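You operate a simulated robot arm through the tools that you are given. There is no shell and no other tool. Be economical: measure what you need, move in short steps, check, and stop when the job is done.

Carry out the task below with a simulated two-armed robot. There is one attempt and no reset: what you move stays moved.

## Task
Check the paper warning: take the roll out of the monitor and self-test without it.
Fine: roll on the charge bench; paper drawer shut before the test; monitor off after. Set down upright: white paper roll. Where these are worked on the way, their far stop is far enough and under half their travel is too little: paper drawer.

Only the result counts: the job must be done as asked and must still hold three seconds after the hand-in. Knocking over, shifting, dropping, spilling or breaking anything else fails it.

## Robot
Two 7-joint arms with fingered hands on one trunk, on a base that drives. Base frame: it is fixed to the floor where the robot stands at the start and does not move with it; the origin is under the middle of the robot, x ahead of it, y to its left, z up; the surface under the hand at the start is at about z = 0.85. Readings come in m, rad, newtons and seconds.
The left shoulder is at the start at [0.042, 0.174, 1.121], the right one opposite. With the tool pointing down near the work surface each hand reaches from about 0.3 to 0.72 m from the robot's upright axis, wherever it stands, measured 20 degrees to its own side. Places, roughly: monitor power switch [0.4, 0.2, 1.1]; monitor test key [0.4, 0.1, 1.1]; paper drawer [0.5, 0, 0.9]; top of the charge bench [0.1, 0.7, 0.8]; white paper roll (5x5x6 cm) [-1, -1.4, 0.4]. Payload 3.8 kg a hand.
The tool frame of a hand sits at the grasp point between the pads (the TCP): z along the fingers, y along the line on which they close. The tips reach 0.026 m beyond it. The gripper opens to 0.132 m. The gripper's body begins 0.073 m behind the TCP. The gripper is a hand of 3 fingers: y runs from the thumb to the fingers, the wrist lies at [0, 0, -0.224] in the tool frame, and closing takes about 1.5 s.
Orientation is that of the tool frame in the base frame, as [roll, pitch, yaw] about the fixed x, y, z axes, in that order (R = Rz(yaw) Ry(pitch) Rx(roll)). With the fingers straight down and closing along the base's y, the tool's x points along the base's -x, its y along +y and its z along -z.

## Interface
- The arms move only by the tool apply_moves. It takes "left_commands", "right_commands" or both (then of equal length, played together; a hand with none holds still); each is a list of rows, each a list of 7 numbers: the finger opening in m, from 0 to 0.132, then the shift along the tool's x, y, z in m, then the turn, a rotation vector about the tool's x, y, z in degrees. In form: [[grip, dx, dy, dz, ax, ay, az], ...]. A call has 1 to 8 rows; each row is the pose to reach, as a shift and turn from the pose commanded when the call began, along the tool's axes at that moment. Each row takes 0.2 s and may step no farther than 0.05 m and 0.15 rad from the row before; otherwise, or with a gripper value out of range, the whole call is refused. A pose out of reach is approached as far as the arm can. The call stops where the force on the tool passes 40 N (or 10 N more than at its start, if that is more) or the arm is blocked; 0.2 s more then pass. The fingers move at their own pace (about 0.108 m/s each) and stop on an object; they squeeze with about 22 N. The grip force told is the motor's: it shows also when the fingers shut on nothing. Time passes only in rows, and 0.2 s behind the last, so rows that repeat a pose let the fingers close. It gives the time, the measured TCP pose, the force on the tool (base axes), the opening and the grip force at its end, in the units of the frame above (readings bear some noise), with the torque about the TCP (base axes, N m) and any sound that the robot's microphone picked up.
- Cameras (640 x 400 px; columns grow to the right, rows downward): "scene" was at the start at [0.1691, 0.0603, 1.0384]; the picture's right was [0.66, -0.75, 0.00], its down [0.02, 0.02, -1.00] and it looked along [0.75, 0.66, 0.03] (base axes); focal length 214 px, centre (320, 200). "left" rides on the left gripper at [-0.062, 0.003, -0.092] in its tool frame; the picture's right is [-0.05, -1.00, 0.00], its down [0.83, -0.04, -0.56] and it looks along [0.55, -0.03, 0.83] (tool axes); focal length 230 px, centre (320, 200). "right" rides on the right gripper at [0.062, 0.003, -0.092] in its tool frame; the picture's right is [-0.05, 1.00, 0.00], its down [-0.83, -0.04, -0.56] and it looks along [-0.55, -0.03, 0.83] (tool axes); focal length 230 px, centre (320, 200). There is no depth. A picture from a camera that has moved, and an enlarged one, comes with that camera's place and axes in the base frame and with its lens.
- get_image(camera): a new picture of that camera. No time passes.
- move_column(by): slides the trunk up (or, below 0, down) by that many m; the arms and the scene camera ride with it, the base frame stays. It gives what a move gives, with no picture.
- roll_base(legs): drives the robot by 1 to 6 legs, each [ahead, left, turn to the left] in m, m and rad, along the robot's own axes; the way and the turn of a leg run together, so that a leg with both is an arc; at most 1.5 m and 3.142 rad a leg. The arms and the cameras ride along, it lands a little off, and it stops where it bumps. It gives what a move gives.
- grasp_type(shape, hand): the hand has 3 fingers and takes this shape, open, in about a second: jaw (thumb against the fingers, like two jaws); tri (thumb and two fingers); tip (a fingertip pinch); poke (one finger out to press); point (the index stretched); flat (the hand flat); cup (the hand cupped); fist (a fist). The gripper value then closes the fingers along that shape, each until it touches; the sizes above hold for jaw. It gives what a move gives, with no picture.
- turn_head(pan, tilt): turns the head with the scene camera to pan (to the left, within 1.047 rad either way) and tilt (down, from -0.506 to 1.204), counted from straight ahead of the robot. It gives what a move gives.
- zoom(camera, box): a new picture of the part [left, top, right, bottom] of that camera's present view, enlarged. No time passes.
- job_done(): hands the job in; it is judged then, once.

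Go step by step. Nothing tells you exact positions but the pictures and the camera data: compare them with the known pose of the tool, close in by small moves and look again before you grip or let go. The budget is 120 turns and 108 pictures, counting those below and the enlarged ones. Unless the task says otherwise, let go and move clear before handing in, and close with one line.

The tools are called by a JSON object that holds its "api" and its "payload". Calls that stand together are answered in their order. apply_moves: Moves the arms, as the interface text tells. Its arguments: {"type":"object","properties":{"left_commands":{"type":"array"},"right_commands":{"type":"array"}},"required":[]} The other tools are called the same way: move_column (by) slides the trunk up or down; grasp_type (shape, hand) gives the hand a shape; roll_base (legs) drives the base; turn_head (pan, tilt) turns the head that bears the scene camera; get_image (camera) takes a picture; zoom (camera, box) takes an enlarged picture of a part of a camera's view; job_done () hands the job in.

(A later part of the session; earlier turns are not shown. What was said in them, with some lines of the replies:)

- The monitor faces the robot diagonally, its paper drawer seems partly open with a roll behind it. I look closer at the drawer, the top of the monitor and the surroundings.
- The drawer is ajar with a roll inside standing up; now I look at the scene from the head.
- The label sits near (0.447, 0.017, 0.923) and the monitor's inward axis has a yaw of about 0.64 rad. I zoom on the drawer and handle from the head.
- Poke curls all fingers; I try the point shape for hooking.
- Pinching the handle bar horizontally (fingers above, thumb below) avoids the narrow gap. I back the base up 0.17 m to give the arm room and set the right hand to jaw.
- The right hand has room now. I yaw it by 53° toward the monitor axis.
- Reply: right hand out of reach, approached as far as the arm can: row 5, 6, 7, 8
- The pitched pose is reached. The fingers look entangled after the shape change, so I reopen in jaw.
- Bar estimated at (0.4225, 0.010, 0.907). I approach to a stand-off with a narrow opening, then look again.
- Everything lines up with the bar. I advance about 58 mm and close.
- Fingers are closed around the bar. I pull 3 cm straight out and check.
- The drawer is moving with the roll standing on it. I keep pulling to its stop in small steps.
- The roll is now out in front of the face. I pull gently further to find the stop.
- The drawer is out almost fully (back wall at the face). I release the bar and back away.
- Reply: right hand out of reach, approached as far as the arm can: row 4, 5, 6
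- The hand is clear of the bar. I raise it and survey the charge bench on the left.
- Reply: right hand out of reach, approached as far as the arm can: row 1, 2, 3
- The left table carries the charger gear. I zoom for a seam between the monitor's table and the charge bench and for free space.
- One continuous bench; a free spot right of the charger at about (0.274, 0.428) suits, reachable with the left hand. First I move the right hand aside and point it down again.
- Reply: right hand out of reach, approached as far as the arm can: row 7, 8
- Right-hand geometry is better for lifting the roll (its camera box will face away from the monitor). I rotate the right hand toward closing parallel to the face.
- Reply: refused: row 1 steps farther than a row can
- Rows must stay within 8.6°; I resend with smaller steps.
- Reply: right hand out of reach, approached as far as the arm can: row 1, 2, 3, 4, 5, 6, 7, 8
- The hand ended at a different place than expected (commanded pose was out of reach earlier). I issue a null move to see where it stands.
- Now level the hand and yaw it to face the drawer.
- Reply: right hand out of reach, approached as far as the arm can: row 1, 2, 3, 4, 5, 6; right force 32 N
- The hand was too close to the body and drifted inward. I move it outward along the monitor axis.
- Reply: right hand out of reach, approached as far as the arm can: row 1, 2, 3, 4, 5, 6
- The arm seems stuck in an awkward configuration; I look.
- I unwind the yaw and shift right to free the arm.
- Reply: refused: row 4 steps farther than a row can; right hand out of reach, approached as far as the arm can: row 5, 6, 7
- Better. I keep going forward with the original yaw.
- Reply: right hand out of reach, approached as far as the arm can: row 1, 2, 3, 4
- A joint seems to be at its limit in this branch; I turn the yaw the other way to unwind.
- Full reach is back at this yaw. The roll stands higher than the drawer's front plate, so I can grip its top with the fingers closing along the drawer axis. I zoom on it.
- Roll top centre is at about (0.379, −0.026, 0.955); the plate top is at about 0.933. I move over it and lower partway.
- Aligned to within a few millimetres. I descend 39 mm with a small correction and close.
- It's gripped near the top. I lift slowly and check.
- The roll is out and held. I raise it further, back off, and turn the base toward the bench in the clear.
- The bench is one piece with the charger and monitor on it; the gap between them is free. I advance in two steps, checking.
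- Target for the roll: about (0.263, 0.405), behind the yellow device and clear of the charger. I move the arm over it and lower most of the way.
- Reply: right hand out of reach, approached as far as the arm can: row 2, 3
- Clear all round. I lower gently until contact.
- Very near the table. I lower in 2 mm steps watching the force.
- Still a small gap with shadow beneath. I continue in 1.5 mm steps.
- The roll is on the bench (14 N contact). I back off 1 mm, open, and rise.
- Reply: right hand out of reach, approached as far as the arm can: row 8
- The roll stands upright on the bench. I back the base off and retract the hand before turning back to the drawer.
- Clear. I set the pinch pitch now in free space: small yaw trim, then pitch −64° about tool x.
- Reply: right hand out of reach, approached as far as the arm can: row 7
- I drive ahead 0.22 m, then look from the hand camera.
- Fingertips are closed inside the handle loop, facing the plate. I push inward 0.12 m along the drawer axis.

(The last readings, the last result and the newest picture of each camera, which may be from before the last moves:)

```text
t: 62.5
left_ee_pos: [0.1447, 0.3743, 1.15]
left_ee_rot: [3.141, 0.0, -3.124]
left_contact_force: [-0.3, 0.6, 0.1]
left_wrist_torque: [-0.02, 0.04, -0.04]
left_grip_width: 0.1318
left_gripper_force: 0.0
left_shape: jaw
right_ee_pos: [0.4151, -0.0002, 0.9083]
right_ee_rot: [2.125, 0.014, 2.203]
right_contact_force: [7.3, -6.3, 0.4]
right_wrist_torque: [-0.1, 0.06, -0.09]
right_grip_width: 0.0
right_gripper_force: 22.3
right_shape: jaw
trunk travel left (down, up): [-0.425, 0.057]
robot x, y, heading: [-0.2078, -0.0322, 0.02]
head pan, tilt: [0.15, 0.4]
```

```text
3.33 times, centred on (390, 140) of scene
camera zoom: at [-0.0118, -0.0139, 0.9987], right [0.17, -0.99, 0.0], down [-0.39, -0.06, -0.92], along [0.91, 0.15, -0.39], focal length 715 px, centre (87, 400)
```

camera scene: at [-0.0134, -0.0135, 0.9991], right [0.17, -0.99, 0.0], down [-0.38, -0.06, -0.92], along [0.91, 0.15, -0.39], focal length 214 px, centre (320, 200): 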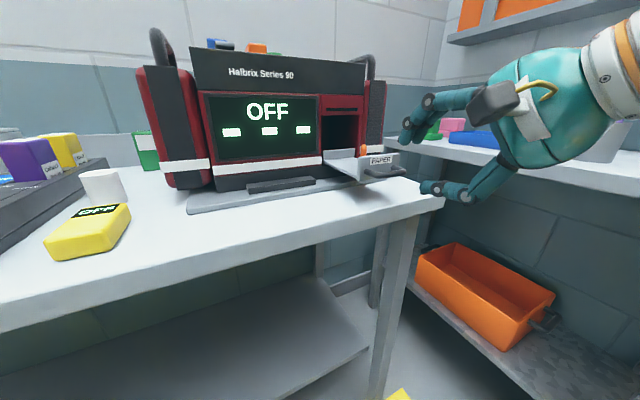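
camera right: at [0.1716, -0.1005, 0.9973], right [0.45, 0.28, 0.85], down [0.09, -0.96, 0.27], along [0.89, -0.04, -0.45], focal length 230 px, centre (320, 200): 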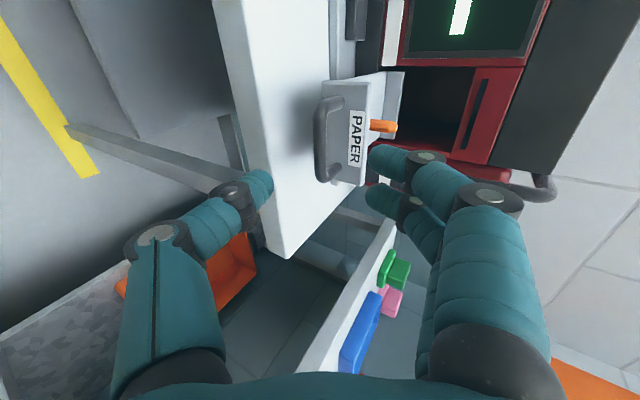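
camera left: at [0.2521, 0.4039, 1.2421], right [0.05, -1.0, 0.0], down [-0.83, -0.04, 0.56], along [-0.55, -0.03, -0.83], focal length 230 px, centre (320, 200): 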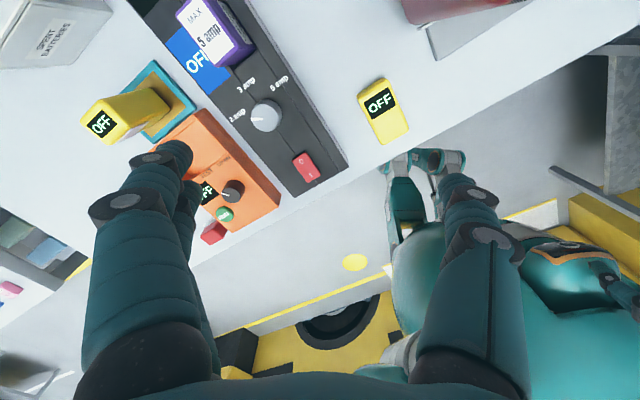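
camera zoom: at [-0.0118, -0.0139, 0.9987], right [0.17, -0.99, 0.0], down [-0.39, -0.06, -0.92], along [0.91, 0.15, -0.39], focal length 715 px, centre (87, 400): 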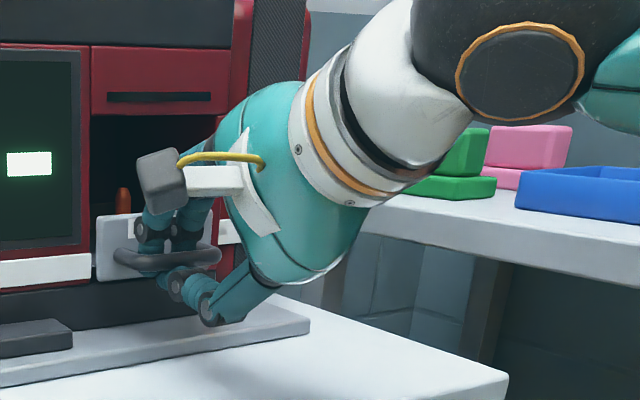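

Nearly shut. I push on in small steps until resistance.

{"api": "apply_moves", "payload": {"right_commands": [[0.0, -0.003, 0.0026, 0.0043, 0, 0, 0], [0.0, -0.004, 0.0052, 0.0085, 0, 0, 0], [0.0, -0.004, 0.0079, 0.0128, 0, 0, 0], [0.0, -0.004, 0.0105, 0.017, 0, 0, 0], [0.0, -0.004, 0.0131, 0.0213, 0, 0, 0], [0.0, -0.004, 0.0157, 0.0255, 0, 0, 0]]}}

{"api": "zoom", "payload": {"camera": "scene", "box": [280, 80, 440, 200]}}

```text
t: 63.9
left_ee_pos: [0.1423, 0.3719, 1.1507]
left_ee_rot: [3.139, 0.0, -3.125]
left_contact_force: [0.4, -0.3, 0.3]
left_wrist_torque: [0.0, 0.01, -0.02]
left_grip_width: 0.1317
left_gripper_force: 0.1
left_shape: jaw
right_ee_pos: [0.439, 0.0145, 0.9092]
right_ee_rot: [2.127, 0.014, 2.202]
right_contact_force: [-4.1, -12.1, -0.9]
right_wrist_torque: [0.06, -0.08, 0.02]
right_grip_width: 0.0
right_gripper_force: 21.4
right_shape: jaw
trunk travel left (down, up): [-0.425, 0.057]
robot x, y, heading: [-0.2089, -0.03, 0.018]
head pan, tilt: [0.15, 0.4]
```

```text
3.33 times, centred on (360, 140) of scene
camera zoom: at [-0.0132, -0.0146, 0.999], right [0.17, -0.99, 0.0], down [-0.38, -0.06, -0.92], along [0.91, 0.15, -0.39], focal length 715 px, centre (187, 400)
```

zoom: 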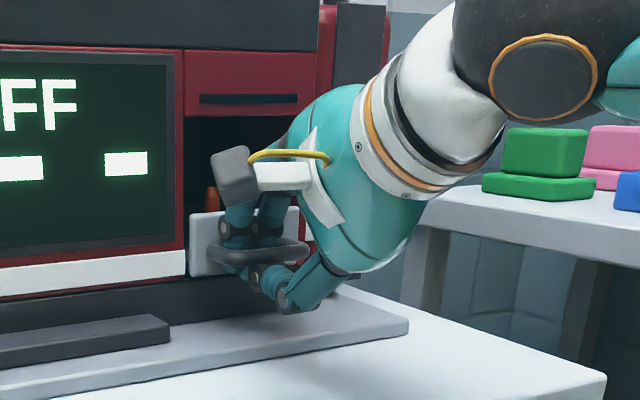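

{"api": "apply_moves", "payload": {"right_commands": [[0.0, 0.002, 0.0026, 0.0043, 0, 0, 0], [0.0, 0.002, 0.0052, 0.0085, 0, 0, 0], [0.0, 0.002, 0.0079, 0.0128, 0, 0, 0]]}}

{"api": "zoom", "payload": {"camera": "scene", "box": [280, 80, 440, 200]}}

```text
t: 64.7
left_ee_pos: [0.14, 0.3712, 1.1531]
left_ee_rot: [3.14, 0.005, -3.13]
left_contact_force: [1.1, -0.3, 0.7]
left_wrist_torque: [-0.01, -0.01, -0.01]
left_grip_width: 0.1318
left_gripper_force: 0.0
left_shape: jaw
right_ee_pos: [0.4441, 0.018, 0.9088]
right_ee_rot: [2.131, 0.014, 2.198]
right_contact_force: [-21.4, -19.3, 2.5]
right_wrist_torque: [0.33, -0.27, 0.1]
right_grip_width: 0.0
right_gripper_force: 21.8
right_shape: jaw
trunk travel left (down, up): [-0.425, 0.057]
robot x, y, heading: [-0.2061, -0.0332, 0.01]
head pan, tilt: [0.15, 0.4]
stopped in row 3 (right hand): the force on the tool passed its limit at 44 N (the readings are from after the stop); the commanded pose is now the measured one
```

```text
3.33 times, centred on (360, 140) of scene
camera zoom: at [-0.0163, -0.0157, 0.9999], right [0.16, -0.99, 0.0], down [-0.38, -0.06, -0.92], along [0.91, 0.15, -0.39], focal length 715 px, centre (187, 400)
```

zoom: 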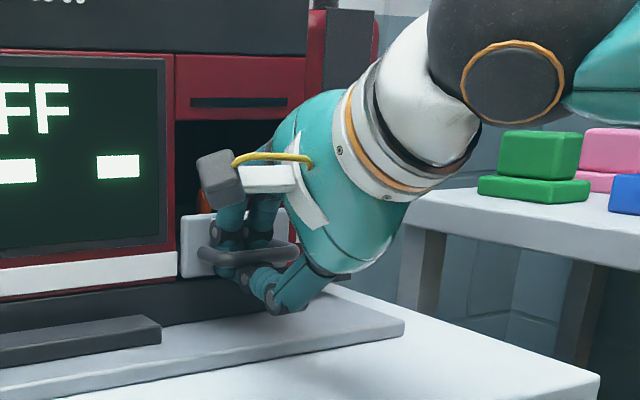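

The drawer is at its stop (44 N). I open and retract carefully around the bar.

{"api": "apply_moves", "payload": {"right_commands": [[0.05, 0, 0, 0, 0, 0, 0], [0.05, 0, -0.003, -0.004, 0, 0, 0], [0.05, 0, -0.013, -0.021, 0, 0, 0], [0.05, 0, -0.013, -0.045, 0, 0, 0], [0.05, 0, -0.013, -0.075, 0, 0, 0], [0.05, 0, -0.013, -0.105, 0, 0, 0]]}}

{"api": "get_image", "payload": {"camera": "scene"}}

{"api": "get_image", "payload": {"camera": "right"}}

```text
t: 66.0
left_ee_pos: [0.1412, 0.373, 1.1505]
left_ee_rot: [3.141, 0.003, -3.127]
left_contact_force: [0.3, 0.2, 0.8]
left_wrist_torque: [-0.04, 0.03, 0.01]
left_grip_width: 0.132
left_gripper_force: 0.1
left_shape: jaw
right_ee_pos: [0.3672, -0.0345, 0.9548]
right_ee_rot: [2.128, 0.014, 2.201]
right_contact_force: [-0.6, 0.5, -0.3]
right_wrist_torque: [0.02, -0.02, -0.03]
right_grip_width: 0.0495
right_gripper_force: 0.1
right_shape: jaw
trunk travel left (down, up): [-0.425, 0.057]
robot x, y, heading: [-0.2103, -0.0349, 0.016]
head pan, tilt: [0.15, 0.4]
```

```text
46 pictures are left
camera scene: at [-0.0142, -0.0142, 0.9992], right [0.17, -0.99, 0.0], down [-0.38, -0.06, -0.92], along [0.91, 0.15, -0.39], focal length 214 px, centre (320, 200)
```

scene: 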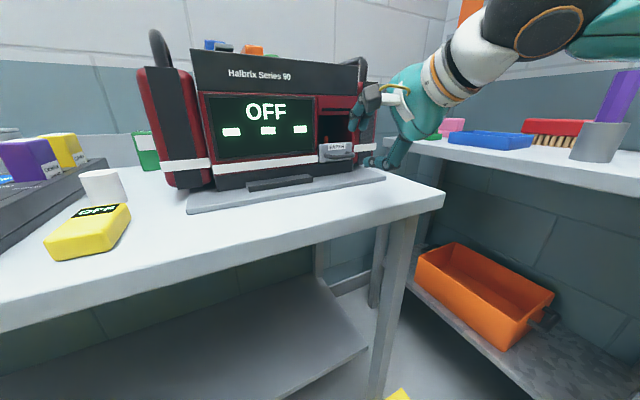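

```text
45 pictures are left
camera right: at [0.2684, -0.0296, 1.006], right [0.45, 0.28, 0.85], down [0.09, -0.96, 0.27], along [0.89, -0.04, -0.46], focal length 230 px, centre (320, 200)
```

right: 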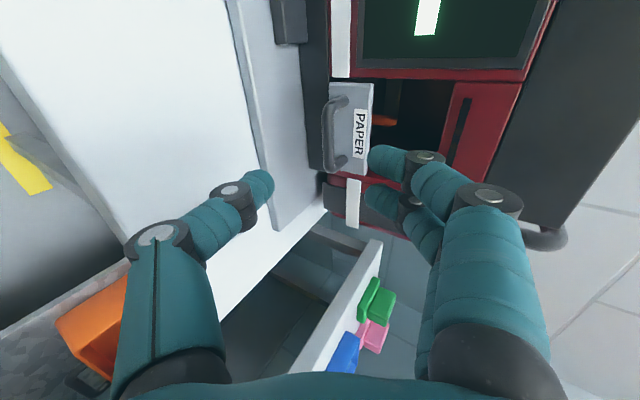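

Drawer shut. Next the power switch and test key on top; I back off, raise the right hand and point it down, then turn toward the monitor.

{"api": "roll_base", "payload": {"legs": [[-0.2, 0, 0]]}}

{"api": "apply_moves", "payload": {"right_commands": [[0.05, 0, 0.034, -0.021, 0, 0, 0], [0.05, 0, 0.068, -0.042, 7, 0, 0], [0.05, 0, 0.102, -0.063, 15, 0, 0], [0.05, 0, 0.119, -0.074, 23, 0, 0], [0.05, 0, 0.119, -0.074, 31, 0, 0], [0.05, 0, 0.119, -0.074, 39, 0, 0], [0.05, 0, 0.119, -0.074, 47, 0, 0], [0.05, 0, 0.119, -0.074, 55, 0, 0]]}}

```text
t: 67.7
left_ee_pos: [-0.059, 0.3705, 1.15]
left_ee_rot: [3.141, 0.002, -3.125]
left_contact_force: [0.0, 0.4, 0.4]
left_wrist_torque: [-0.02, 0.0, 0.02]
left_grip_width: 0.1318
left_gripper_force: 0.0
left_shape: jaw
right_ee_pos: [0.1674, -0.0387, 0.9536]
right_ee_rot: [2.129, 0.014, 2.2]
right_contact_force: [-0.3, 0.3, -0.2]
right_wrist_torque: [0.0, 0.03, 0.02]
right_grip_width: 0.0496
right_gripper_force: 0.1
right_shape: jaw
trunk travel left (down, up): [-0.425, 0.057]
robot x, y, heading: [-0.4115, -0.0361, 0.013]
head pan, tilt: [0.15, 0.4]
```

```text
t: 69.5
left_ee_pos: [-0.0586, 0.3701, 1.1498]
left_ee_rot: [-3.141, 0.0, -3.124]
left_contact_force: [-0.5, 0.1, -0.1]
left_wrist_torque: [-0.02, 0.01, 0.0]
left_grip_width: 0.1319
left_gripper_force: 0.0
left_shape: jaw
right_ee_pos: [0.1661, -0.0351, 1.0935]
right_ee_rot: [3.092, 0.015, 2.203]
right_contact_force: [0.6, -0.6, 0.6]
right_wrist_torque: [-0.06, -0.01, -0.01]
right_grip_width: 0.0498
right_gripper_force: 0.1
right_shape: jaw
trunk travel left (down, up): [-0.425, 0.057]
robot x, y, heading: [-0.4067, -0.0335, 0.02]
head pan, tilt: [0.15, 0.4]
```

{"api": "apply_moves", "payload": {"right_commands": [[0.05, 0, 0, -0.04, 0, 0, 0], [0.05, 0, 0, -0.08, 0, 0, 0], [0.05, 0, 0, -0.12, 0, 0, 0], [0.05, 0, 0, -0.14, 0, 0, 0]]}}

{"api": "roll_base", "payload": {"legs": [[0, 0, 0.6], [0.08, -0.195, 0]]}}

{"api": "get_image", "payload": {"camera": "right"}}

{"api": "get_image", "payload": {"camera": "scene"}}

```text
t: 70.5
left_ee_pos: [-0.0588, 0.3693, 1.1499]
left_ee_rot: [3.142, 0.001, -3.125]
left_contact_force: [-0.1, -0.1, 0.4]
left_wrist_torque: [-0.01, 0.01, 0.01]
left_grip_width: 0.132
left_gripper_force: 0.0
left_shape: jaw
right_ee_pos: [0.1537, -0.0396, 1.2322]
right_ee_rot: [3.085, 0.014, 2.2]
right_contact_force: [-0.9, 0.6, -0.2]
right_wrist_torque: [-0.02, 0.0, 0.02]
right_grip_width: 0.0498
right_gripper_force: 0.0
right_shape: jaw
right hand out of reach, approached as far as the arm can: row 4
trunk travel left (down, up): [-0.425, 0.057]
robot x, y, heading: [-0.407, -0.0337, 0.02]
head pan, tilt: [0.15, 0.4]
```

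```text
t: 74.4
left_ee_pos: [-0.1676, 0.3827, 1.1511]
left_ee_rot: [3.141, 0.001, -2.536]
left_contact_force: [-0.1, 0.5, 0.0]
left_wrist_torque: [0.01, 0.0, -0.01]
left_grip_width: 0.1317
left_gripper_force: 0.1
left_shape: jaw
right_ee_pos: [0.2374, 0.1602, 1.2316]
right_ee_rot: [3.087, 0.014, 2.791]
right_contact_force: [-0.4, 0.3, -1.0]
right_wrist_torque: [-0.04, 0.02, -0.02]
right_grip_width: 0.0496
right_gripper_force: 0.1
right_shape: jaw
trunk travel left (down, up): [-0.425, 0.057]
robot x, y, heading: [-0.2351, -0.1505, 0.607]
head pan, tilt: [0.15, 0.4]
```

```text
44 pictures are left
camera right: at [0.1765, 0.1801, 1.3241], right [0.39, 0.92, 0.06], down [0.75, -0.35, 0.56], along [0.54, -0.18, -0.82], focal length 230 px, centre (320, 200)
```

right: 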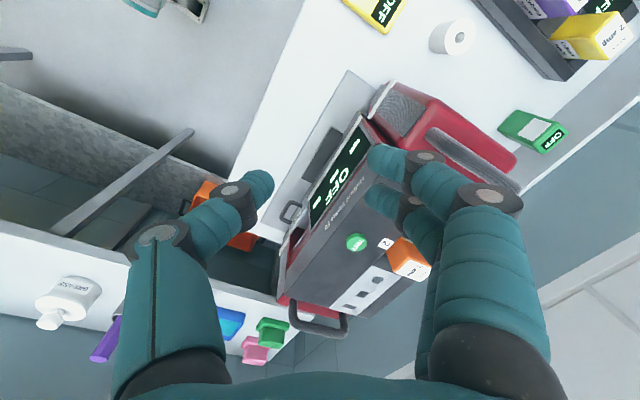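

```text
43 pictures are left
camera scene: at [-0.081, -0.0263, 0.9991], right [0.69, -0.73, 0.0], down [-0.28, -0.27, -0.92], along [0.67, 0.63, -0.39], focal length 214 px, centre (320, 200)
```

scene: 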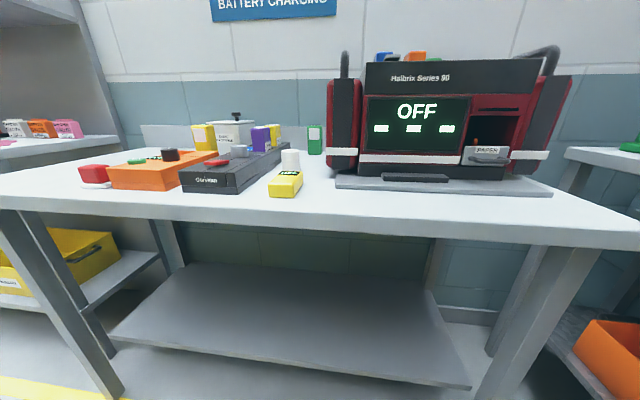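

I see the top of the monitor: a green round button, coloured keys and a label strip. I zoom in.

{"api": "zoom", "payload": {"camera": "right", "box": [300, 130, 460, 330]}}

{"api": "zoom", "payload": {"camera": "scene", "box": [340, 35, 560, 175]}}

```text
2.00 times, centred on (380, 230) of right
camera zoom: at [0.1765, 0.1801, 1.3241], right [0.39, 0.92, 0.06], down [0.75, -0.35, 0.56], along [0.54, -0.18, -0.82], focal length 460 px, centre (200, 140)
```

zoom: 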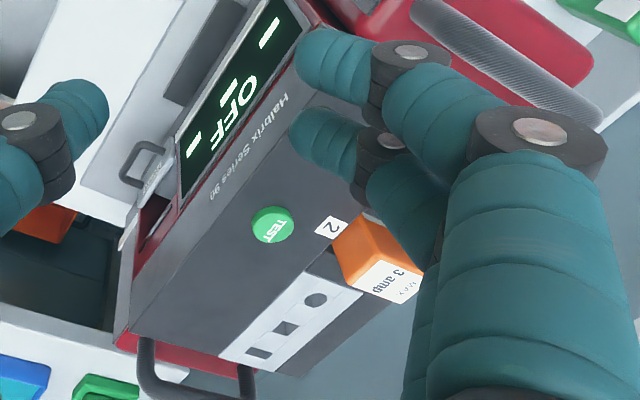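

```text
2.86 times, centred on (450, 105) of scene
camera zoom: at [-0.081, -0.0263, 0.9991], right [0.69, -0.73, 0.0], down [-0.28, -0.27, -0.92], along [0.67, 0.63, -0.39], focal length 613 px, centre (-51, 471)
```

zoom: 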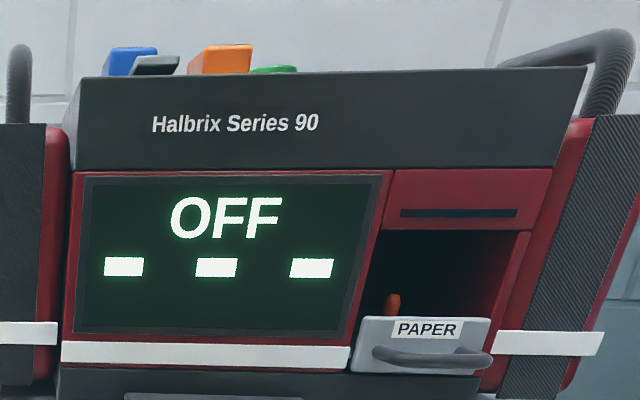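

TEST button at about (0.422, 0.147, 1.088); power rocker near (0.37, 0.207) with I at the front side. I align the hand so its fingers lie inward and the thumb stays in front of the monitor face.

{"api": "apply_moves", "payload": {"right_commands": [[0.1, 0, 0, 0, 3, 0, 7], [0.1, 0, 0, 0, 3, 0, 15], [0.1, 0, 0, 0, 3, 0, 23], [0.1, 0, 0, 0, 3, 0, 30], [0.1, 0, 0, 0, 3, 0, 34]]}}

{"api": "get_image", "payload": {"camera": "right"}}

```text
t: 75.6
left_ee_pos: [-0.1674, 0.3817, 1.1497]
left_ee_rot: [3.141, 0.0, -2.535]
left_contact_force: [1.2, 0.5, -0.4]
left_wrist_torque: [0.02, -0.01, 0.02]
left_grip_width: 0.1319
left_gripper_force: 0.1
left_shape: jaw
right_ee_pos: [0.2372, 0.1618, 1.2328]
right_ee_rot: [3.137, -0.002, 2.197]
right_contact_force: [-0.4, 0.7, -0.3]
right_wrist_torque: [-0.03, 0.03, 0.0]
right_grip_width: 0.0997
right_gripper_force: 0.0
right_shape: jaw
trunk travel left (down, up): [-0.425, 0.057]
robot x, y, heading: [-0.2299, -0.1481, 0.607]
head pan, tilt: [0.15, 0.4]
```

```text
40 pictures are left
camera right: at [0.2027, 0.2121, 1.3251], right [0.84, 0.54, 0.0], down [0.45, -0.7, 0.55], along [0.3, -0.46, -0.83], focal length 230 px, centre (320, 200)
```

right: 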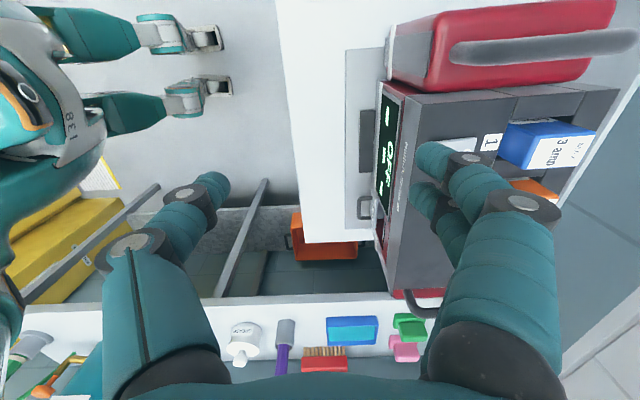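

{"api": "zoom", "payload": {"camera": "right", "box": [380, 100, 540, 200]}}

```text
4.00 times, centred on (460, 150) of right
camera zoom: at [0.2027, 0.2121, 1.3251], right [0.84, 0.54, 0.0], down [0.45, -0.7, 0.55], along [0.3, -0.46, -0.83], focal length 920 px, centre (-240, 400)
```

zoom: 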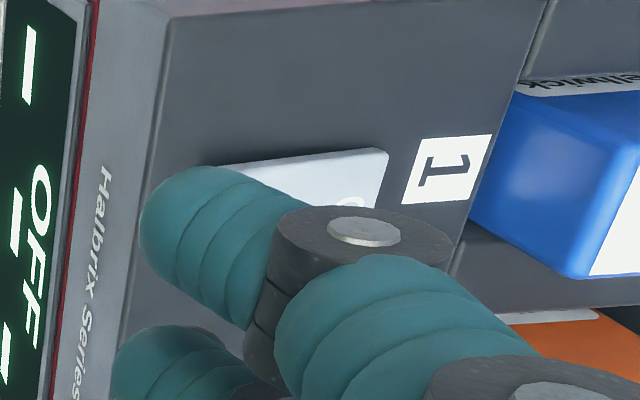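

I move the fingers to hover over the I end of the rocker.

{"api": "apply_moves", "payload": {"right_commands": [[0.1, -0.02, 0.03, 0, 0, 0, 0], [0.1, -0.04, 0.064, 0, 0, 0, 0], [0.1, -0.04, 0.064, 0.03, 0, 0, 0], [0.1, -0.04, 0.064, 0.06, 0, 0, 0], [0.1, -0.04, 0.064, 0.06, 0, 0, 0]]}}

{"api": "get_image", "payload": {"camera": "right"}}

{"api": "zoom", "payload": {"camera": "scene", "box": [320, 20, 500, 120]}}

```text
t: 76.8
left_ee_pos: [-0.1674, 0.3822, 1.1489]
left_ee_rot: [3.141, 0.001, -2.534]
left_contact_force: [0.4, 0.0, -0.5]
left_wrist_torque: [-0.01, 0.02, -0.01]
left_grip_width: 0.1317
left_gripper_force: 0.0
left_shape: jaw
right_ee_pos: [0.3041, 0.152, 1.1671]
right_ee_rot: [3.141, -0.003, 2.201]
right_contact_force: [0.6, 0.0, 0.0]
right_wrist_torque: [0.01, 0.0, 0.03]
right_grip_width: 0.0997
right_gripper_force: 0.1
right_shape: jaw
right hand out of reach, approached as far as the arm can: row 1, 2, 3, 4, 5
trunk travel left (down, up): [-0.425, 0.057]
robot x, y, heading: [-0.2291, -0.1507, 0.607]
head pan, tilt: [0.15, 0.4]
```

```text
38 pictures are left
camera right: at [0.27, 0.2035, 1.2612], right [0.84, 0.54, 0.0], down [0.45, -0.7, 0.55], along [0.3, -0.46, -0.83], focal length 230 px, centre (320, 200)
```

right: 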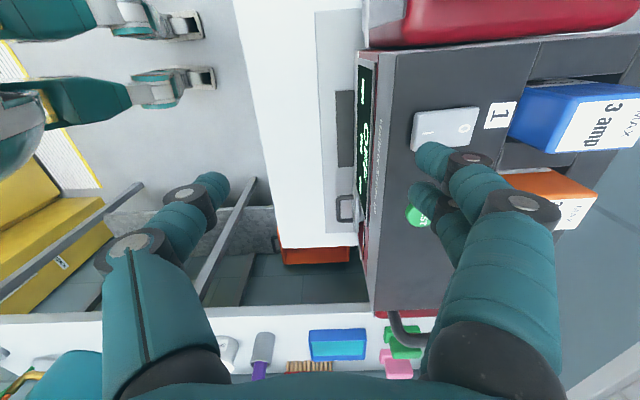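

```text
3.56 times, centred on (410, 70) of scene
camera zoom: at [-0.0806, -0.0266, 0.999], right [0.69, -0.73, 0.0], down [-0.28, -0.27, -0.92], along [0.67, 0.63, -0.39], focal length 763 px, centre (0, 662)
```

zoom: 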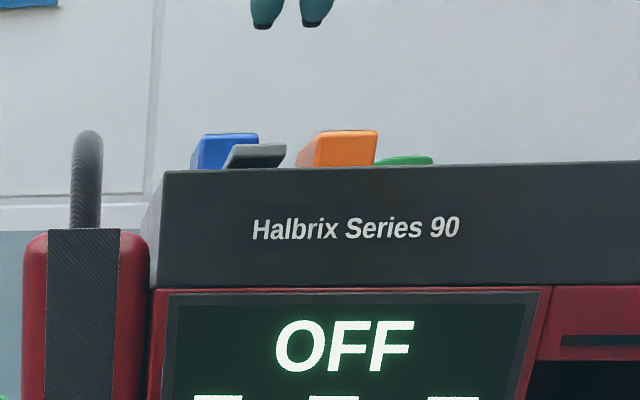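

The reach is marginal; I raise the trunk 5 cm and bring the base closer.

{"api": "move_column", "payload": {"by": 0.05}}

{"api": "roll_base", "payload": {"legs": [[0.08, 0.03, 0]]}}

{"api": "apply_moves", "payload": {"right_commands": [[0.1, 0, -0.03, 0, 0, 0, 0], [0.1, 0, -0.06, 0, 0, 0, 0]]}}

{"api": "get_image", "payload": {"camera": "right"}}

```text
t: 77.7
left_ee_pos: [-0.1672, 0.3824, 1.1976]
left_ee_rot: [-3.14, -0.002, -2.533]
left_contact_force: [0.6, 0.8, 0.1]
left_wrist_torque: [-0.05, 0.0, 0.01]
left_grip_width: 0.1318
left_gripper_force: 0.1
left_shape: jaw
right_ee_pos: [0.265, 0.1236, 1.3214]
right_ee_rot: [2.959, 0.001, 2.2]
right_contact_force: [-0.1, -0.3, -1.7]
right_wrist_torque: [-0.02, 0.03, 0.04]
right_grip_width: 0.0994
right_gripper_force: 0.2
right_shape: jaw
trunk travel left (down, up): [-0.475, 0.007]
robot x, y, heading: [-0.2327, -0.1486, 0.607]
head pan, tilt: [0.15, 0.4]
```

```text
t: 78.8
left_ee_pos: [-0.1191, 0.4517, 1.2006]
left_ee_rot: [-3.141, 0.001, -2.534]
left_contact_force: [-0.2, -0.1, -1.1]
left_wrist_torque: [-0.02, 0.0, 0.02]
left_grip_width: 0.1322
left_gripper_force: 0.2
left_shape: jaw
right_ee_pos: [0.312, 0.1937, 1.3237]
right_ee_rot: [2.955, -0.001, 2.199]
right_contact_force: [-0.4, 0.2, 0.5]
right_wrist_torque: [-0.05, 0.0, 0.0]
right_grip_width: 0.0999
right_gripper_force: 0.0
right_shape: jaw
trunk travel left (down, up): [-0.475, 0.007]
robot x, y, heading: [-0.1847, -0.0799, 0.608]
head pan, tilt: [0.15, 0.4]
```

```text
t: 79.4
left_ee_pos: [-0.12, 0.4529, 1.1996]
left_ee_rot: [-3.139, 0.002, -2.533]
left_contact_force: [0.5, 0.7, -0.1]
left_wrist_torque: [0.0, 0.02, 0.01]
left_grip_width: 0.1317
left_gripper_force: 0.1
left_shape: jaw
right_ee_pos: [0.2644, 0.1601, 1.3117]
right_ee_rot: [2.955, -0.001, 2.197]
right_contact_force: [-0.9, -0.2, -1.0]
right_wrist_torque: [0.0, -0.03, 0.03]
right_grip_width: 0.0998
right_gripper_force: 0.1
right_shape: jaw
trunk travel left (down, up): [-0.475, 0.007]
robot x, y, heading: [-0.1835, -0.0788, 0.608]
head pan, tilt: [0.15, 0.4]
```

```text
36 pictures are left
camera right: at [0.2169, 0.2016, 1.405], right [0.83, 0.53, 0.19], down [0.37, -0.76, 0.54], along [0.43, -0.38, -0.82], focal length 230 px, centre (320, 200)
```

right: 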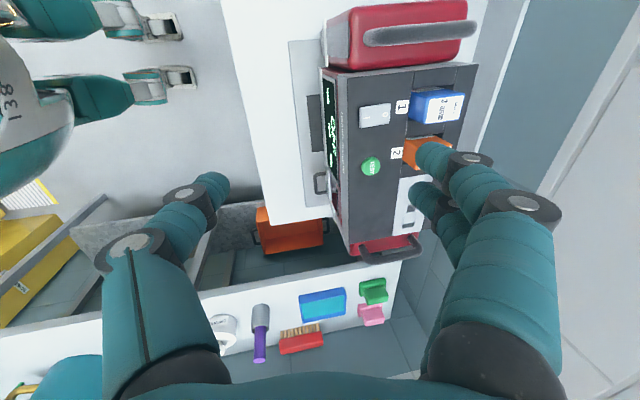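

{"api": "apply_moves", "payload": {"right_commands": [[0.1, 0, 0, 0.02, 6, 0, 0], [0.1, 0, 0, 0.04, 10.7, 0, 0], [0.1, 0, 0, 0.06, 10.7, 0, 0]]}}

```text
t: 80.2
left_ee_pos: [-0.1186, 0.4531, 1.2003]
left_ee_rot: [-3.142, -0.001, -2.535]
left_contact_force: [-0.2, -0.1, 0.6]
left_wrist_torque: [0.01, 0.01, -0.03]
left_grip_width: 0.1318
left_gripper_force: 0.0
left_shape: jaw
right_ee_pos: [0.2736, 0.1647, 1.254]
right_ee_rot: [-3.138, 0.001, 2.198]
right_contact_force: [0.4, -0.5, 0.0]
right_wrist_torque: [-0.01, 0.03, -0.01]
right_grip_width: 0.0999
right_gripper_force: 0.0
right_shape: jaw
trunk travel left (down, up): [-0.475, 0.007]
robot x, y, heading: [-0.1829, -0.0789, 0.609]
head pan, tilt: [0.15, 0.4]
```

{"api": "apply_moves", "payload": {"right_commands": [[0.1, -0.021, 0.033, 0.03, 0, 0, 0], [0.1, -0.021, 0.033, 0.06, 0, 0, 0], [0.1, -0.021, 0.033, 0.094, 0, 0, 0], [0.1, -0.021, 0.033, 0.094, 0, 0, 0]]}}

{"api": "get_image", "payload": {"camera": "right"}}

{"api": "zoom", "payload": {"camera": "scene", "box": [300, 40, 500, 160]}}

```text
t: 81.2
left_ee_pos: [-0.1187, 0.4523, 1.1996]
left_ee_rot: [3.141, 0.002, -2.534]
left_contact_force: [-0.8, -0.2, 0.1]
left_wrist_torque: [0.03, 0.01, -0.01]
left_grip_width: 0.1317
left_gripper_force: 0.1
left_shape: jaw
right_ee_pos: [0.3126, 0.1663, 1.1596]
right_ee_rot: [3.141, -0.001, 2.199]
right_contact_force: [-0.2, -0.2, 0.5]
right_wrist_torque: [0.02, 0.01, -0.03]
right_grip_width: 0.1
right_gripper_force: 0.0
right_shape: jaw
trunk travel left (down, up): [-0.475, 0.007]
robot x, y, heading: [-0.1824, -0.0807, 0.607]
head pan, tilt: [0.15, 0.4]
```

```text
35 pictures are left
camera right: at [0.2788, 0.2181, 1.2528], right [0.84, 0.54, 0.0], down [0.45, -0.7, 0.56], along [0.3, -0.47, -0.83], focal length 230 px, centre (320, 200)
```

right: 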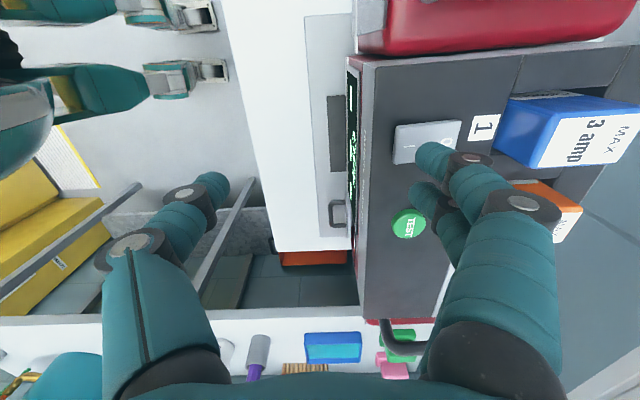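

```text
3.20 times, centred on (400, 100) of scene
camera zoom: at [-0.0274, 0.0475, 1.069], right [0.69, -0.73, 0.0], down [-0.28, -0.27, -0.92], along [0.67, 0.63, -0.39], focal length 686 px, centre (64, 520)
```

zoom: 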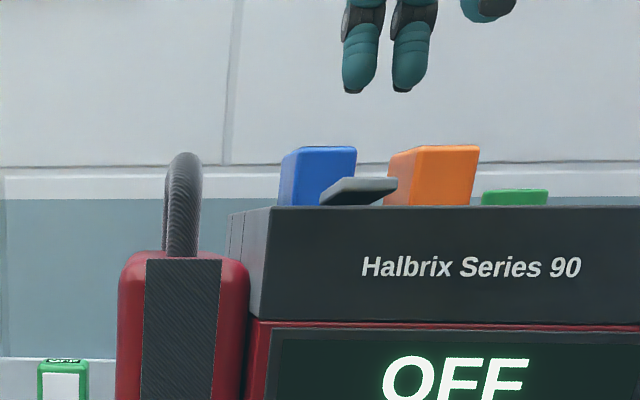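

Well centred over the I end. I press down in small steps.

{"api": "apply_moves", "payload": {"right_commands": [[0.1, 0, 0, 0.008, 0, 0, 0], [0.1, 0, 0, 0.015, 0, 0, 0], [0.1, 0, 0, 0.02, 0, 0, 0], [0.1, 0, 0, 0.025, 0, 0, 0], [0.1, 0, 0, 0.029, 0, 0, 0], [0.1, 0, 0, 0.032, 0, 0, 0]]}}

{"api": "zoom", "payload": {"camera": "scene", "box": [300, 60, 520, 200]}}

```text
t: 82.6
left_ee_pos: [-0.1185, 0.4532, 1.2011]
left_ee_rot: [3.141, 0.002, -2.534]
left_contact_force: [-0.2, -0.2, 0.6]
left_wrist_torque: [-0.01, 0.01, 0.0]
left_grip_width: 0.1318
left_gripper_force: 0.1
left_shape: jaw
right_ee_pos: [0.3136, 0.1675, 1.1287]
right_ee_rot: [-3.141, -0.001, 2.2]
right_contact_force: [0.9, -0.9, -0.6]
right_wrist_torque: [0.0, 0.01, -0.01]
right_grip_width: 0.0999
right_gripper_force: 0.1
right_shape: jaw
trunk travel left (down, up): [-0.475, 0.007]
robot x, y, heading: [-0.1818, -0.0809, 0.609]
head pan, tilt: [0.15, 0.4]
```

```text
2.86 times, centred on (410, 130) of scene
camera zoom: at [-0.0271, 0.0475, 1.0689], right [0.69, -0.73, 0.0], down [-0.28, -0.27, -0.92], along [0.67, 0.63, -0.39], focal length 613 px, centre (63, 400)
```

zoom: 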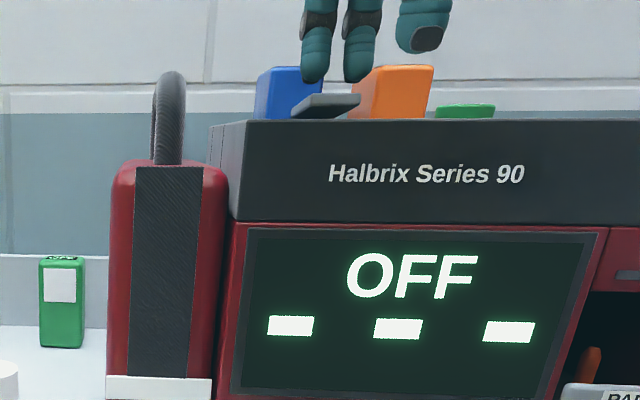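

Just above the rocker; I shift 4 mm left and continue down.

{"api": "apply_moves", "payload": {"right_commands": [[0.1, 0.004, 0, 0.003, 0, 0, 0], [0.1, 0.004, 0, 0.006, 0, 0, 0], [0.1, 0.004, 0, 0.009, 0, 0, 0], [0.1, 0.004, 0, 0.012, 0, 0, 0], [0.1, 0.004, 0, 0.015, 0, 0, 0], [0.1, 0.004, 0, 0.018, 0, 0, 0]]}}

{"api": "zoom", "payload": {"camera": "scene", "box": [300, 60, 520, 200]}}

```text
t: 84.0
left_ee_pos: [-0.1207, 0.4506, 1.2031]
left_ee_rot: [3.141, 0.006, -2.534]
left_contact_force: [0.7, 0.1, 0.5]
left_wrist_torque: [-0.01, 0.0, 0.01]
left_grip_width: 0.1321
left_gripper_force: 0.0
left_shape: jaw
right_ee_pos: [0.3095, 0.1704, 1.1167]
right_ee_rot: [3.134, 0.0, 2.196]
right_contact_force: [-0.5, -4.7, 21.5]
right_wrist_torque: [0.64, -1.12, -0.18]
right_grip_width: 0.0989
right_gripper_force: 0.1
right_shape: jaw
trunk travel left (down, up): [-0.475, 0.007]
robot x, y, heading: [-0.1811, -0.0792, 0.607]
head pan, tilt: [0.15, 0.4]
```

```text
2.86 times, centred on (410, 130) of scene
camera zoom: at [-0.0287, 0.0461, 1.07], right [0.69, -0.73, 0.0], down [-0.28, -0.27, -0.92], along [0.67, 0.63, -0.39], focal length 613 px, centre (63, 400)
```

zoom: 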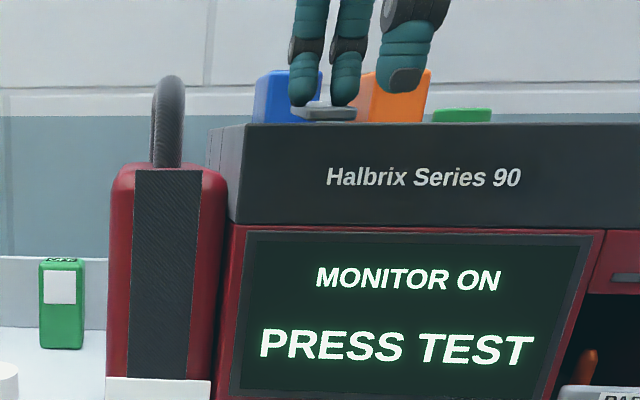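

The screen says "MONITOR ON / PRESS TEST". I lift and move over the TEST button.

{"api": "apply_moves", "payload": {"right_commands": [[0.1, 0, 0, -0.025, 0, 0, 0], [0.1, 0, 0, -0.05, 0, 0, 0], [0.1, -0.04, 0.01, -0.055, 0, 0, 0], [0.1, -0.084, 0.0225, -0.055, 0, 0, 0], [0.1, -0.084, 0.0225, -0.04, 0, 0, 0], [0.1, -0.084, 0.0225, -0.04, 0, 0, 0]]}}

{"api": "get_image", "payload": {"camera": "right"}}

{"api": "zoom", "payload": {"camera": "scene", "box": [300, 60, 520, 200]}}

```text
t: 85.4
left_ee_pos: [-0.1185, 0.4524, 1.1998]
left_ee_rot: [3.141, 0.001, -2.535]
left_contact_force: [0.0, -0.3, 0.0]
left_wrist_torque: [-0.03, -0.01, -0.01]
left_grip_width: 0.1321
left_gripper_force: 0.0
left_shape: jaw
right_ee_pos: [0.3792, 0.1158, 1.1497]
right_ee_rot: [-3.139, 0.001, 2.199]
right_contact_force: [-0.8, 0.3, -0.9]
right_wrist_torque: [0.0, -0.01, -0.05]
right_grip_width: 0.0998
right_gripper_force: 0.0
right_shape: jaw
trunk travel left (down, up): [-0.475, 0.007]
robot x, y, heading: [-0.1828, -0.0758, 0.603]
head pan, tilt: [0.15, 0.4]
```

```text
31 pictures are left
camera right: at [0.3455, 0.1669, 1.2433], right [0.84, 0.54, 0.0], down [0.45, -0.7, 0.55], along [0.3, -0.47, -0.83], focal length 230 px, centre (320, 200)
```

right: 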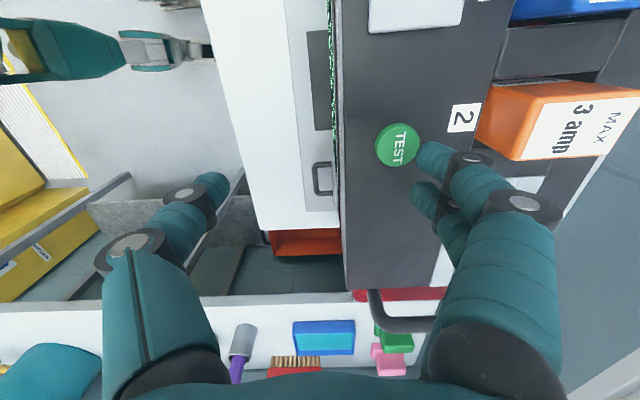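

```text
2.86 times, centred on (410, 130) of scene
camera zoom: at [-0.0271, 0.0473, 1.0689], right [0.69, -0.73, 0.0], down [-0.28, -0.27, -0.92], along [0.67, 0.63, -0.39], focal length 613 px, centre (63, 400)
```

zoom: 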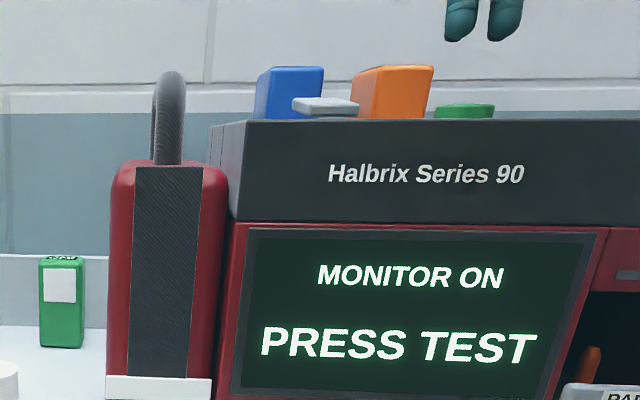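

The fingertips are centred over TEST. I press down.

{"api": "apply_moves", "payload": {"right_commands": [[0.1, 0, 0, 0.01, 0, 0, 0], [0.1, 0, 0, 0.018, 0, 0, 0], [0.1, 0, 0, 0.024, 0, 0, 0], [0.1, 0, 0, 0.029, 0, 0, 0], [0.1, 0, 0, 0.033, 0, 0, 0], [0.1, 0, 0, 0.037, 0, 0, 0]]}}

{"api": "zoom", "payload": {"camera": "scene", "box": [300, 60, 520, 200]}}

```text
t: 86.8
left_ee_pos: [-0.1183, 0.4515, 1.2011]
left_ee_rot: [3.141, 0.002, -2.533]
left_contact_force: [0.5, -0.4, -0.1]
left_wrist_torque: [-0.01, -0.01, -0.01]
left_grip_width: 0.1319
left_gripper_force: 0.1
left_shape: jaw
right_ee_pos: [0.3782, 0.1167, 1.1134]
right_ee_rot: [3.141, -0.003, 2.198]
right_contact_force: [-0.6, 1.1, 2.9]
right_wrist_torque: [0.11, -0.11, 0.04]
right_grip_width: 0.0999
right_gripper_force: 0.1
right_shape: jaw
trunk travel left (down, up): [-0.475, 0.007]
robot x, y, heading: [-0.1801, -0.0789, 0.603]
head pan, tilt: [0.15, 0.4]
heard: click
```

```text
2.86 times, centred on (410, 130) of scene
camera zoom: at [-0.0275, 0.0474, 1.0691], right [0.69, -0.73, 0.0], down [-0.28, -0.27, -0.92], along [0.67, 0.63, -0.39], focal length 613 px, centre (63, 400)
```

zoom: 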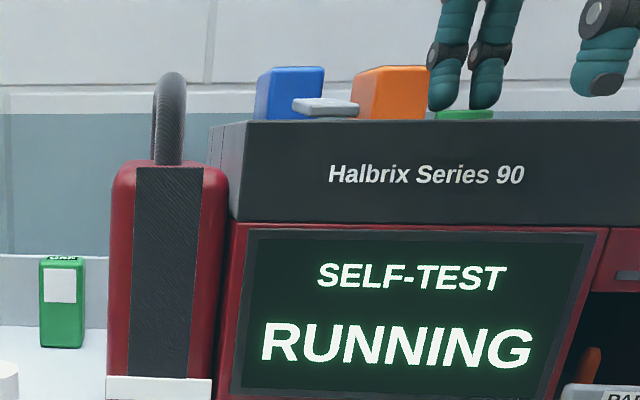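

The click was heard and the self-test is running. I lift off and wait.

{"api": "apply_moves", "payload": {"right_commands": [[0.1, 0, 0, -0.02, 0, 0, 0], [0.1, 0, 0, -0.045, 0, 0, 0], [0.1, 0, 0, -0.045, 0, 0, 0], [0.1, 0, 0, -0.045, 0, 0, 0], [0.1, 0, 0, -0.045, 0, 0, 0], [0.1, 0, 0, -0.045, 0, 0, 0], [0.1, 0, 0, -0.045, 0, 0, 0], [0.1, 0, 0, -0.045, 0, 0, 0]]}}

{"api": "apply_moves", "payload": {"right_commands": [[0.1, 0, 0, 0, 0, 0, 0], [0.1, 0, 0, 0, 0, 0, 0], [0.1, 0, 0, 0, 0, 0, 0], [0.1, 0, 0, 0, 0, 0, 0], [0.1, 0, 0, 0, 0, 0, 0], [0.1, 0, 0, 0, 0, 0, 0], [0.1, 0, 0, 0, 0, 0, 0], [0.1, 0, 0, 0, 0, 0, 0]]}}

{"api": "zoom", "payload": {"camera": "scene", "box": [300, 60, 520, 200]}}

```text
t: 88.6
left_ee_pos: [-0.1182, 0.452, 1.2006]
left_ee_rot: [-3.141, 0.001, -2.533]
left_contact_force: [0.4, -0.3, -0.4]
left_wrist_torque: [0.03, 0.02, 0.01]
left_grip_width: 0.1321
left_gripper_force: 0.1
left_shape: jaw
right_ee_pos: [0.3787, 0.1157, 1.1576]
right_ee_rot: [3.141, 0.0, 2.199]
right_contact_force: [0.4, -0.7, 0.2]
right_wrist_torque: [-0.01, 0.01, -0.03]
right_grip_width: 0.1001
right_gripper_force: 0.1
right_shape: jaw
trunk travel left (down, up): [-0.475, 0.007]
robot x, y, heading: [-0.1807, -0.0795, 0.611]
head pan, tilt: [0.15, 0.4]
```

```text
t: 90.4
left_ee_pos: [-0.1189, 0.4525, 1.2015]
left_ee_rot: [3.141, 0.001, -2.534]
left_contact_force: [-0.4, -0.6, 0.5]
left_wrist_torque: [0.03, 0.02, -0.02]
left_grip_width: 0.1319
left_gripper_force: 0.0
left_shape: jaw
right_ee_pos: [0.3776, 0.1153, 1.1581]
right_ee_rot: [-3.14, 0.0, 2.197]
right_contact_force: [0.0, -0.2, 0.1]
right_wrist_torque: [0.04, 0.0, 0.04]
right_grip_width: 0.0998
right_gripper_force: 0.1
right_shape: jaw
trunk travel left (down, up): [-0.475, 0.007]
robot x, y, heading: [-0.1834, -0.0796, 0.604]
head pan, tilt: [0.15, 0.4]
```

```text
2.86 times, centred on (410, 130) of scene
camera zoom: at [-0.0272, 0.0474, 1.0689], right [0.69, -0.73, 0.0], down [-0.28, -0.27, -0.92], along [0.67, 0.63, -0.39], focal length 613 px, centre (63, 400)
```

zoom: 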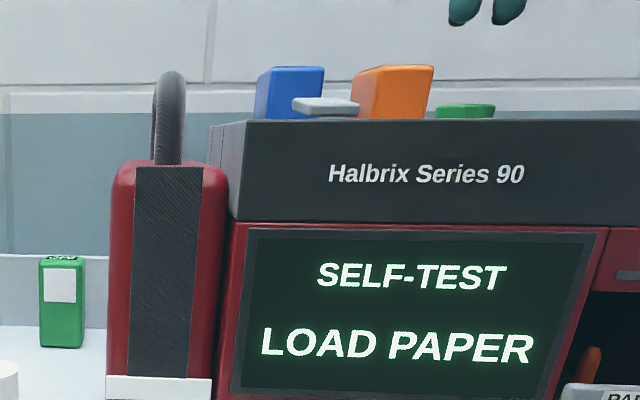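

The warning "SELF-TEST – LOAD PAPER" is shown. Now I switch the monitor off: hover over the O end of the rocker.

{"api": "apply_moves", "payload": {"right_commands": [[0.1, 0, 0, -0.03, 0, 0, 0], [0.1, 0.04, 0.003, -0.03, 0, 0, 0], [0.1, 0.083, 0.007, -0.03, 0, 0, 0], [0.1, 0.083, 0.007, 0, 0, 0, 0], [0.1, 0.083, 0.007, 0, 0, 0, 0]]}}

{"api": "get_image", "payload": {"camera": "right"}}

{"api": "zoom", "payload": {"camera": "scene", "box": [300, 60, 520, 200]}}

```text
t: 91.6
left_ee_pos: [-0.1189, 0.4523, 1.1996]
left_ee_rot: [-3.142, 0.0, -2.534]
left_contact_force: [0.1, 0.7, 0.5]
left_wrist_torque: [-0.03, -0.03, 0.0]
left_grip_width: 0.1316
left_gripper_force: 0.1
left_shape: jaw
right_ee_pos: [0.3335, 0.187, 1.1581]
right_ee_rot: [-3.141, 0.0, 2.199]
right_contact_force: [0.0, 0.2, -0.2]
right_wrist_torque: [0.0, 0.0, -0.02]
right_grip_width: 0.0995
right_gripper_force: 0.0
right_shape: jaw
trunk travel left (down, up): [-0.475, 0.007]
robot x, y, heading: [-0.185, -0.0772, 0.606]
head pan, tilt: [0.15, 0.4]
```

```text
27 pictures are left
camera right: at [0.2999, 0.2386, 1.2509], right [0.84, 0.54, 0.0], down [0.45, -0.7, 0.56], along [0.3, -0.47, -0.83], focal length 230 px, centre (320, 200)
```

right: 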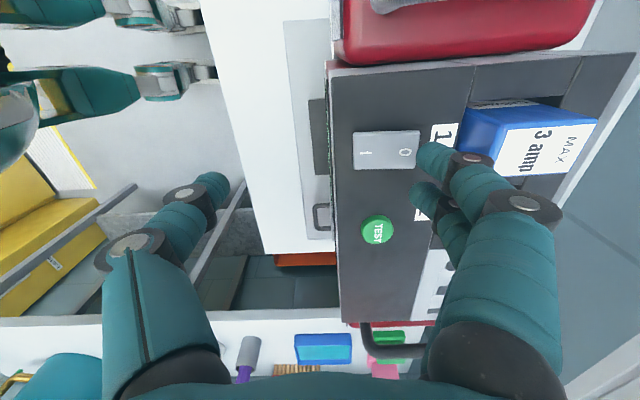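

```text
2.86 times, centred on (410, 130) of scene
camera zoom: at [-0.0277, 0.0478, 1.069], right [0.69, -0.73, 0.0], down [-0.28, -0.27, -0.92], along [0.67, 0.63, -0.39], focal length 613 px, centre (63, 400)
```

zoom: 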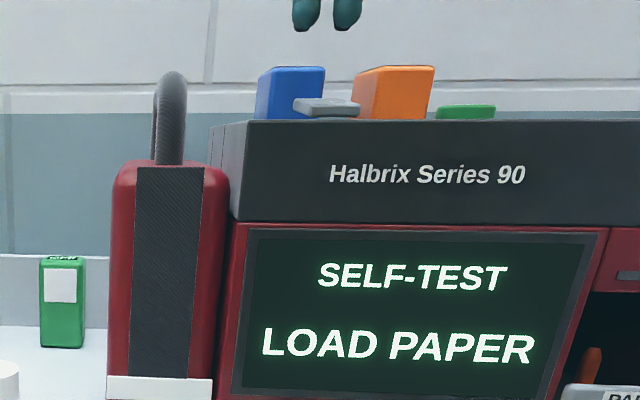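

Centred on O, battery 1 about 4 cm behind. I press down.

{"api": "apply_moves", "payload": {"right_commands": [[0.1, 0, 0, 0.012, 0, 0, 0], [0.1, 0, 0, 0.022, 0, 0, 0], [0.1, 0, 0, 0.03, 0, 0, 0], [0.1, 0, 0, 0.036, 0, 0, 0], [0.1, 0, 0, 0.04, 0, 0, 0], [0.1, 0, 0, 0.044, 0, 0, 0], [0.1, 0, 0, 0.047, 0, 0, 0]]}}

{"api": "zoom", "payload": {"camera": "scene", "box": [300, 60, 520, 200]}}

```text
t: 93.2
left_ee_pos: [-0.1199, 0.4499, 1.2015]
left_ee_rot: [3.141, 0.006, -2.534]
left_contact_force: [-0.6, 0.4, 0.1]
left_wrist_torque: [-0.01, 0.01, 0.01]
left_grip_width: 0.1318
left_gripper_force: 0.0
left_shape: jaw
right_ee_pos: [0.3338, 0.1887, 1.1157]
right_ee_rot: [3.134, -0.001, 2.2]
right_contact_force: [-1.5, -2.8, 19.2]
right_wrist_torque: [0.58, -0.94, -0.14]
right_grip_width: 0.0995
right_gripper_force: 0.0
right_shape: jaw
trunk travel left (down, up): [-0.475, 0.007]
robot x, y, heading: [-0.1833, -0.0806, 0.611]
head pan, tilt: [0.15, 0.4]
```

```text
2.86 times, centred on (410, 130) of scene
camera zoom: at [-0.0286, 0.0464, 1.0699], right [0.69, -0.73, 0.0], down [-0.28, -0.27, -0.92], along [0.67, 0.63, -0.39], focal length 613 px, centre (63, 400)
```

zoom: 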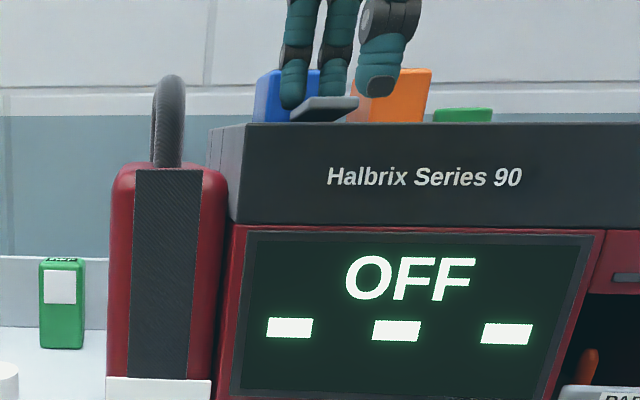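

OFF again. I lift the hand, back the base off, and do a final check of the roll and drawer.

{"api": "apply_moves", "payload": {"right_commands": [[0.1, 0, 0, -0.02, 0, 0, 0], [0.1, 0, 0, -0.05, 0, 0, 0], [0.1, 0, 0, -0.08, 0, 0, 0], [0.1, 0, -0.03, -0.09, 0, 0, 0]]}}

{"api": "roll_base", "payload": {"legs": [[-0.2, 0, 0]]}}

{"api": "get_image", "payload": {"camera": "scene"}}

{"api": "zoom", "payload": {"camera": "scene", "box": [240, 60, 560, 260]}}

```text
t: 94.2
left_ee_pos: [-0.1181, 0.4511, 1.2008]
left_ee_rot: [3.138, 0.001, -2.535]
left_contact_force: [0.0, 0.8, 0.1]
left_wrist_torque: [0.03, -0.02, -0.03]
left_grip_width: 0.1318
left_gripper_force: 0.1
left_shape: jaw
right_ee_pos: [0.3117, 0.1674, 1.2043]
right_ee_rot: [-3.138, -0.002, 2.197]
right_contact_force: [-0.7, -0.5, -0.6]
right_wrist_torque: [0.04, 0.01, 0.01]
right_grip_width: 0.1001
right_gripper_force: 0.1
right_shape: jaw
trunk travel left (down, up): [-0.475, 0.007]
robot x, y, heading: [-0.1847, -0.0805, 0.604]
head pan, tilt: [0.15, 0.4]
```

```text
t: 95.8
left_ee_pos: [-0.2832, 0.3376, 1.2005]
left_ee_rot: [-3.141, 0.0, -2.538]
left_contact_force: [0.4, 0.6, 0.0]
left_wrist_torque: [0.01, 0.02, -0.01]
left_grip_width: 0.1318
left_gripper_force: 0.0
left_shape: jaw
right_ee_pos: [0.1476, 0.0537, 1.2023]
right_ee_rot: [-3.139, 0.0, 2.196]
right_contact_force: [0.0, 0.4, 0.4]
right_wrist_torque: [-0.02, 0.03, -0.01]
right_grip_width: 0.0999
right_gripper_force: 0.1
right_shape: jaw
trunk travel left (down, up): [-0.475, 0.007]
robot x, y, heading: [-0.35, -0.1947, 0.604]
head pan, tilt: [0.15, 0.4]
```

```text
24 pictures are left
camera scene: at [-0.1918, -0.067, 1.0687], right [0.69, -0.73, 0.0], down [-0.28, -0.27, -0.92], along [0.67, 0.63, -0.39], focal length 214 px, centre (320, 200)
```

scene: 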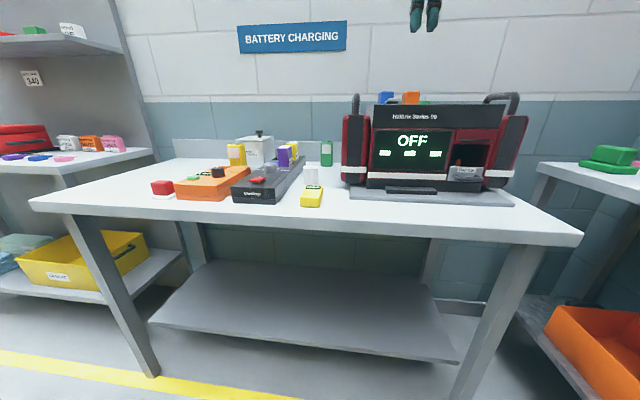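

```text
2.00 times, centred on (400, 160) of scene
camera zoom: at [-0.1918, -0.067, 1.0687], right [0.69, -0.73, 0.0], down [-0.28, -0.27, -0.92], along [0.67, 0.63, -0.39], focal length 429 px, centre (160, 280)
```

zoom: 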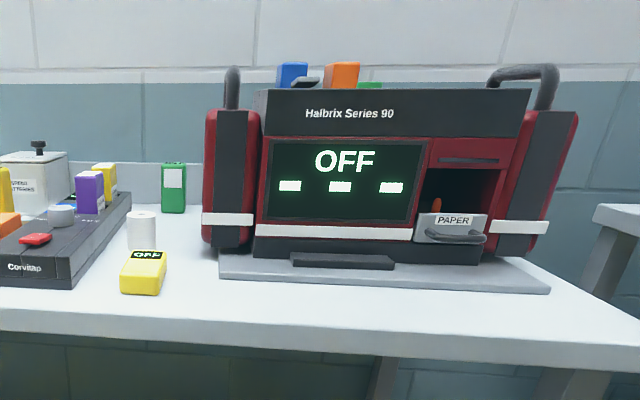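

The roll stands upright on the bench under the battery charging sign, the drawer is shut, the monitor shows OFF, and both hands are clear. I hand in.

{"api": "job_done", "payload": {}}

```text
The job is handed in.
```

The paper warning works: with the roll out and the drawer shut, the self-test showed "LOAD PAPER". The monitor is off again, and the roll is standing upright on the charge bench.
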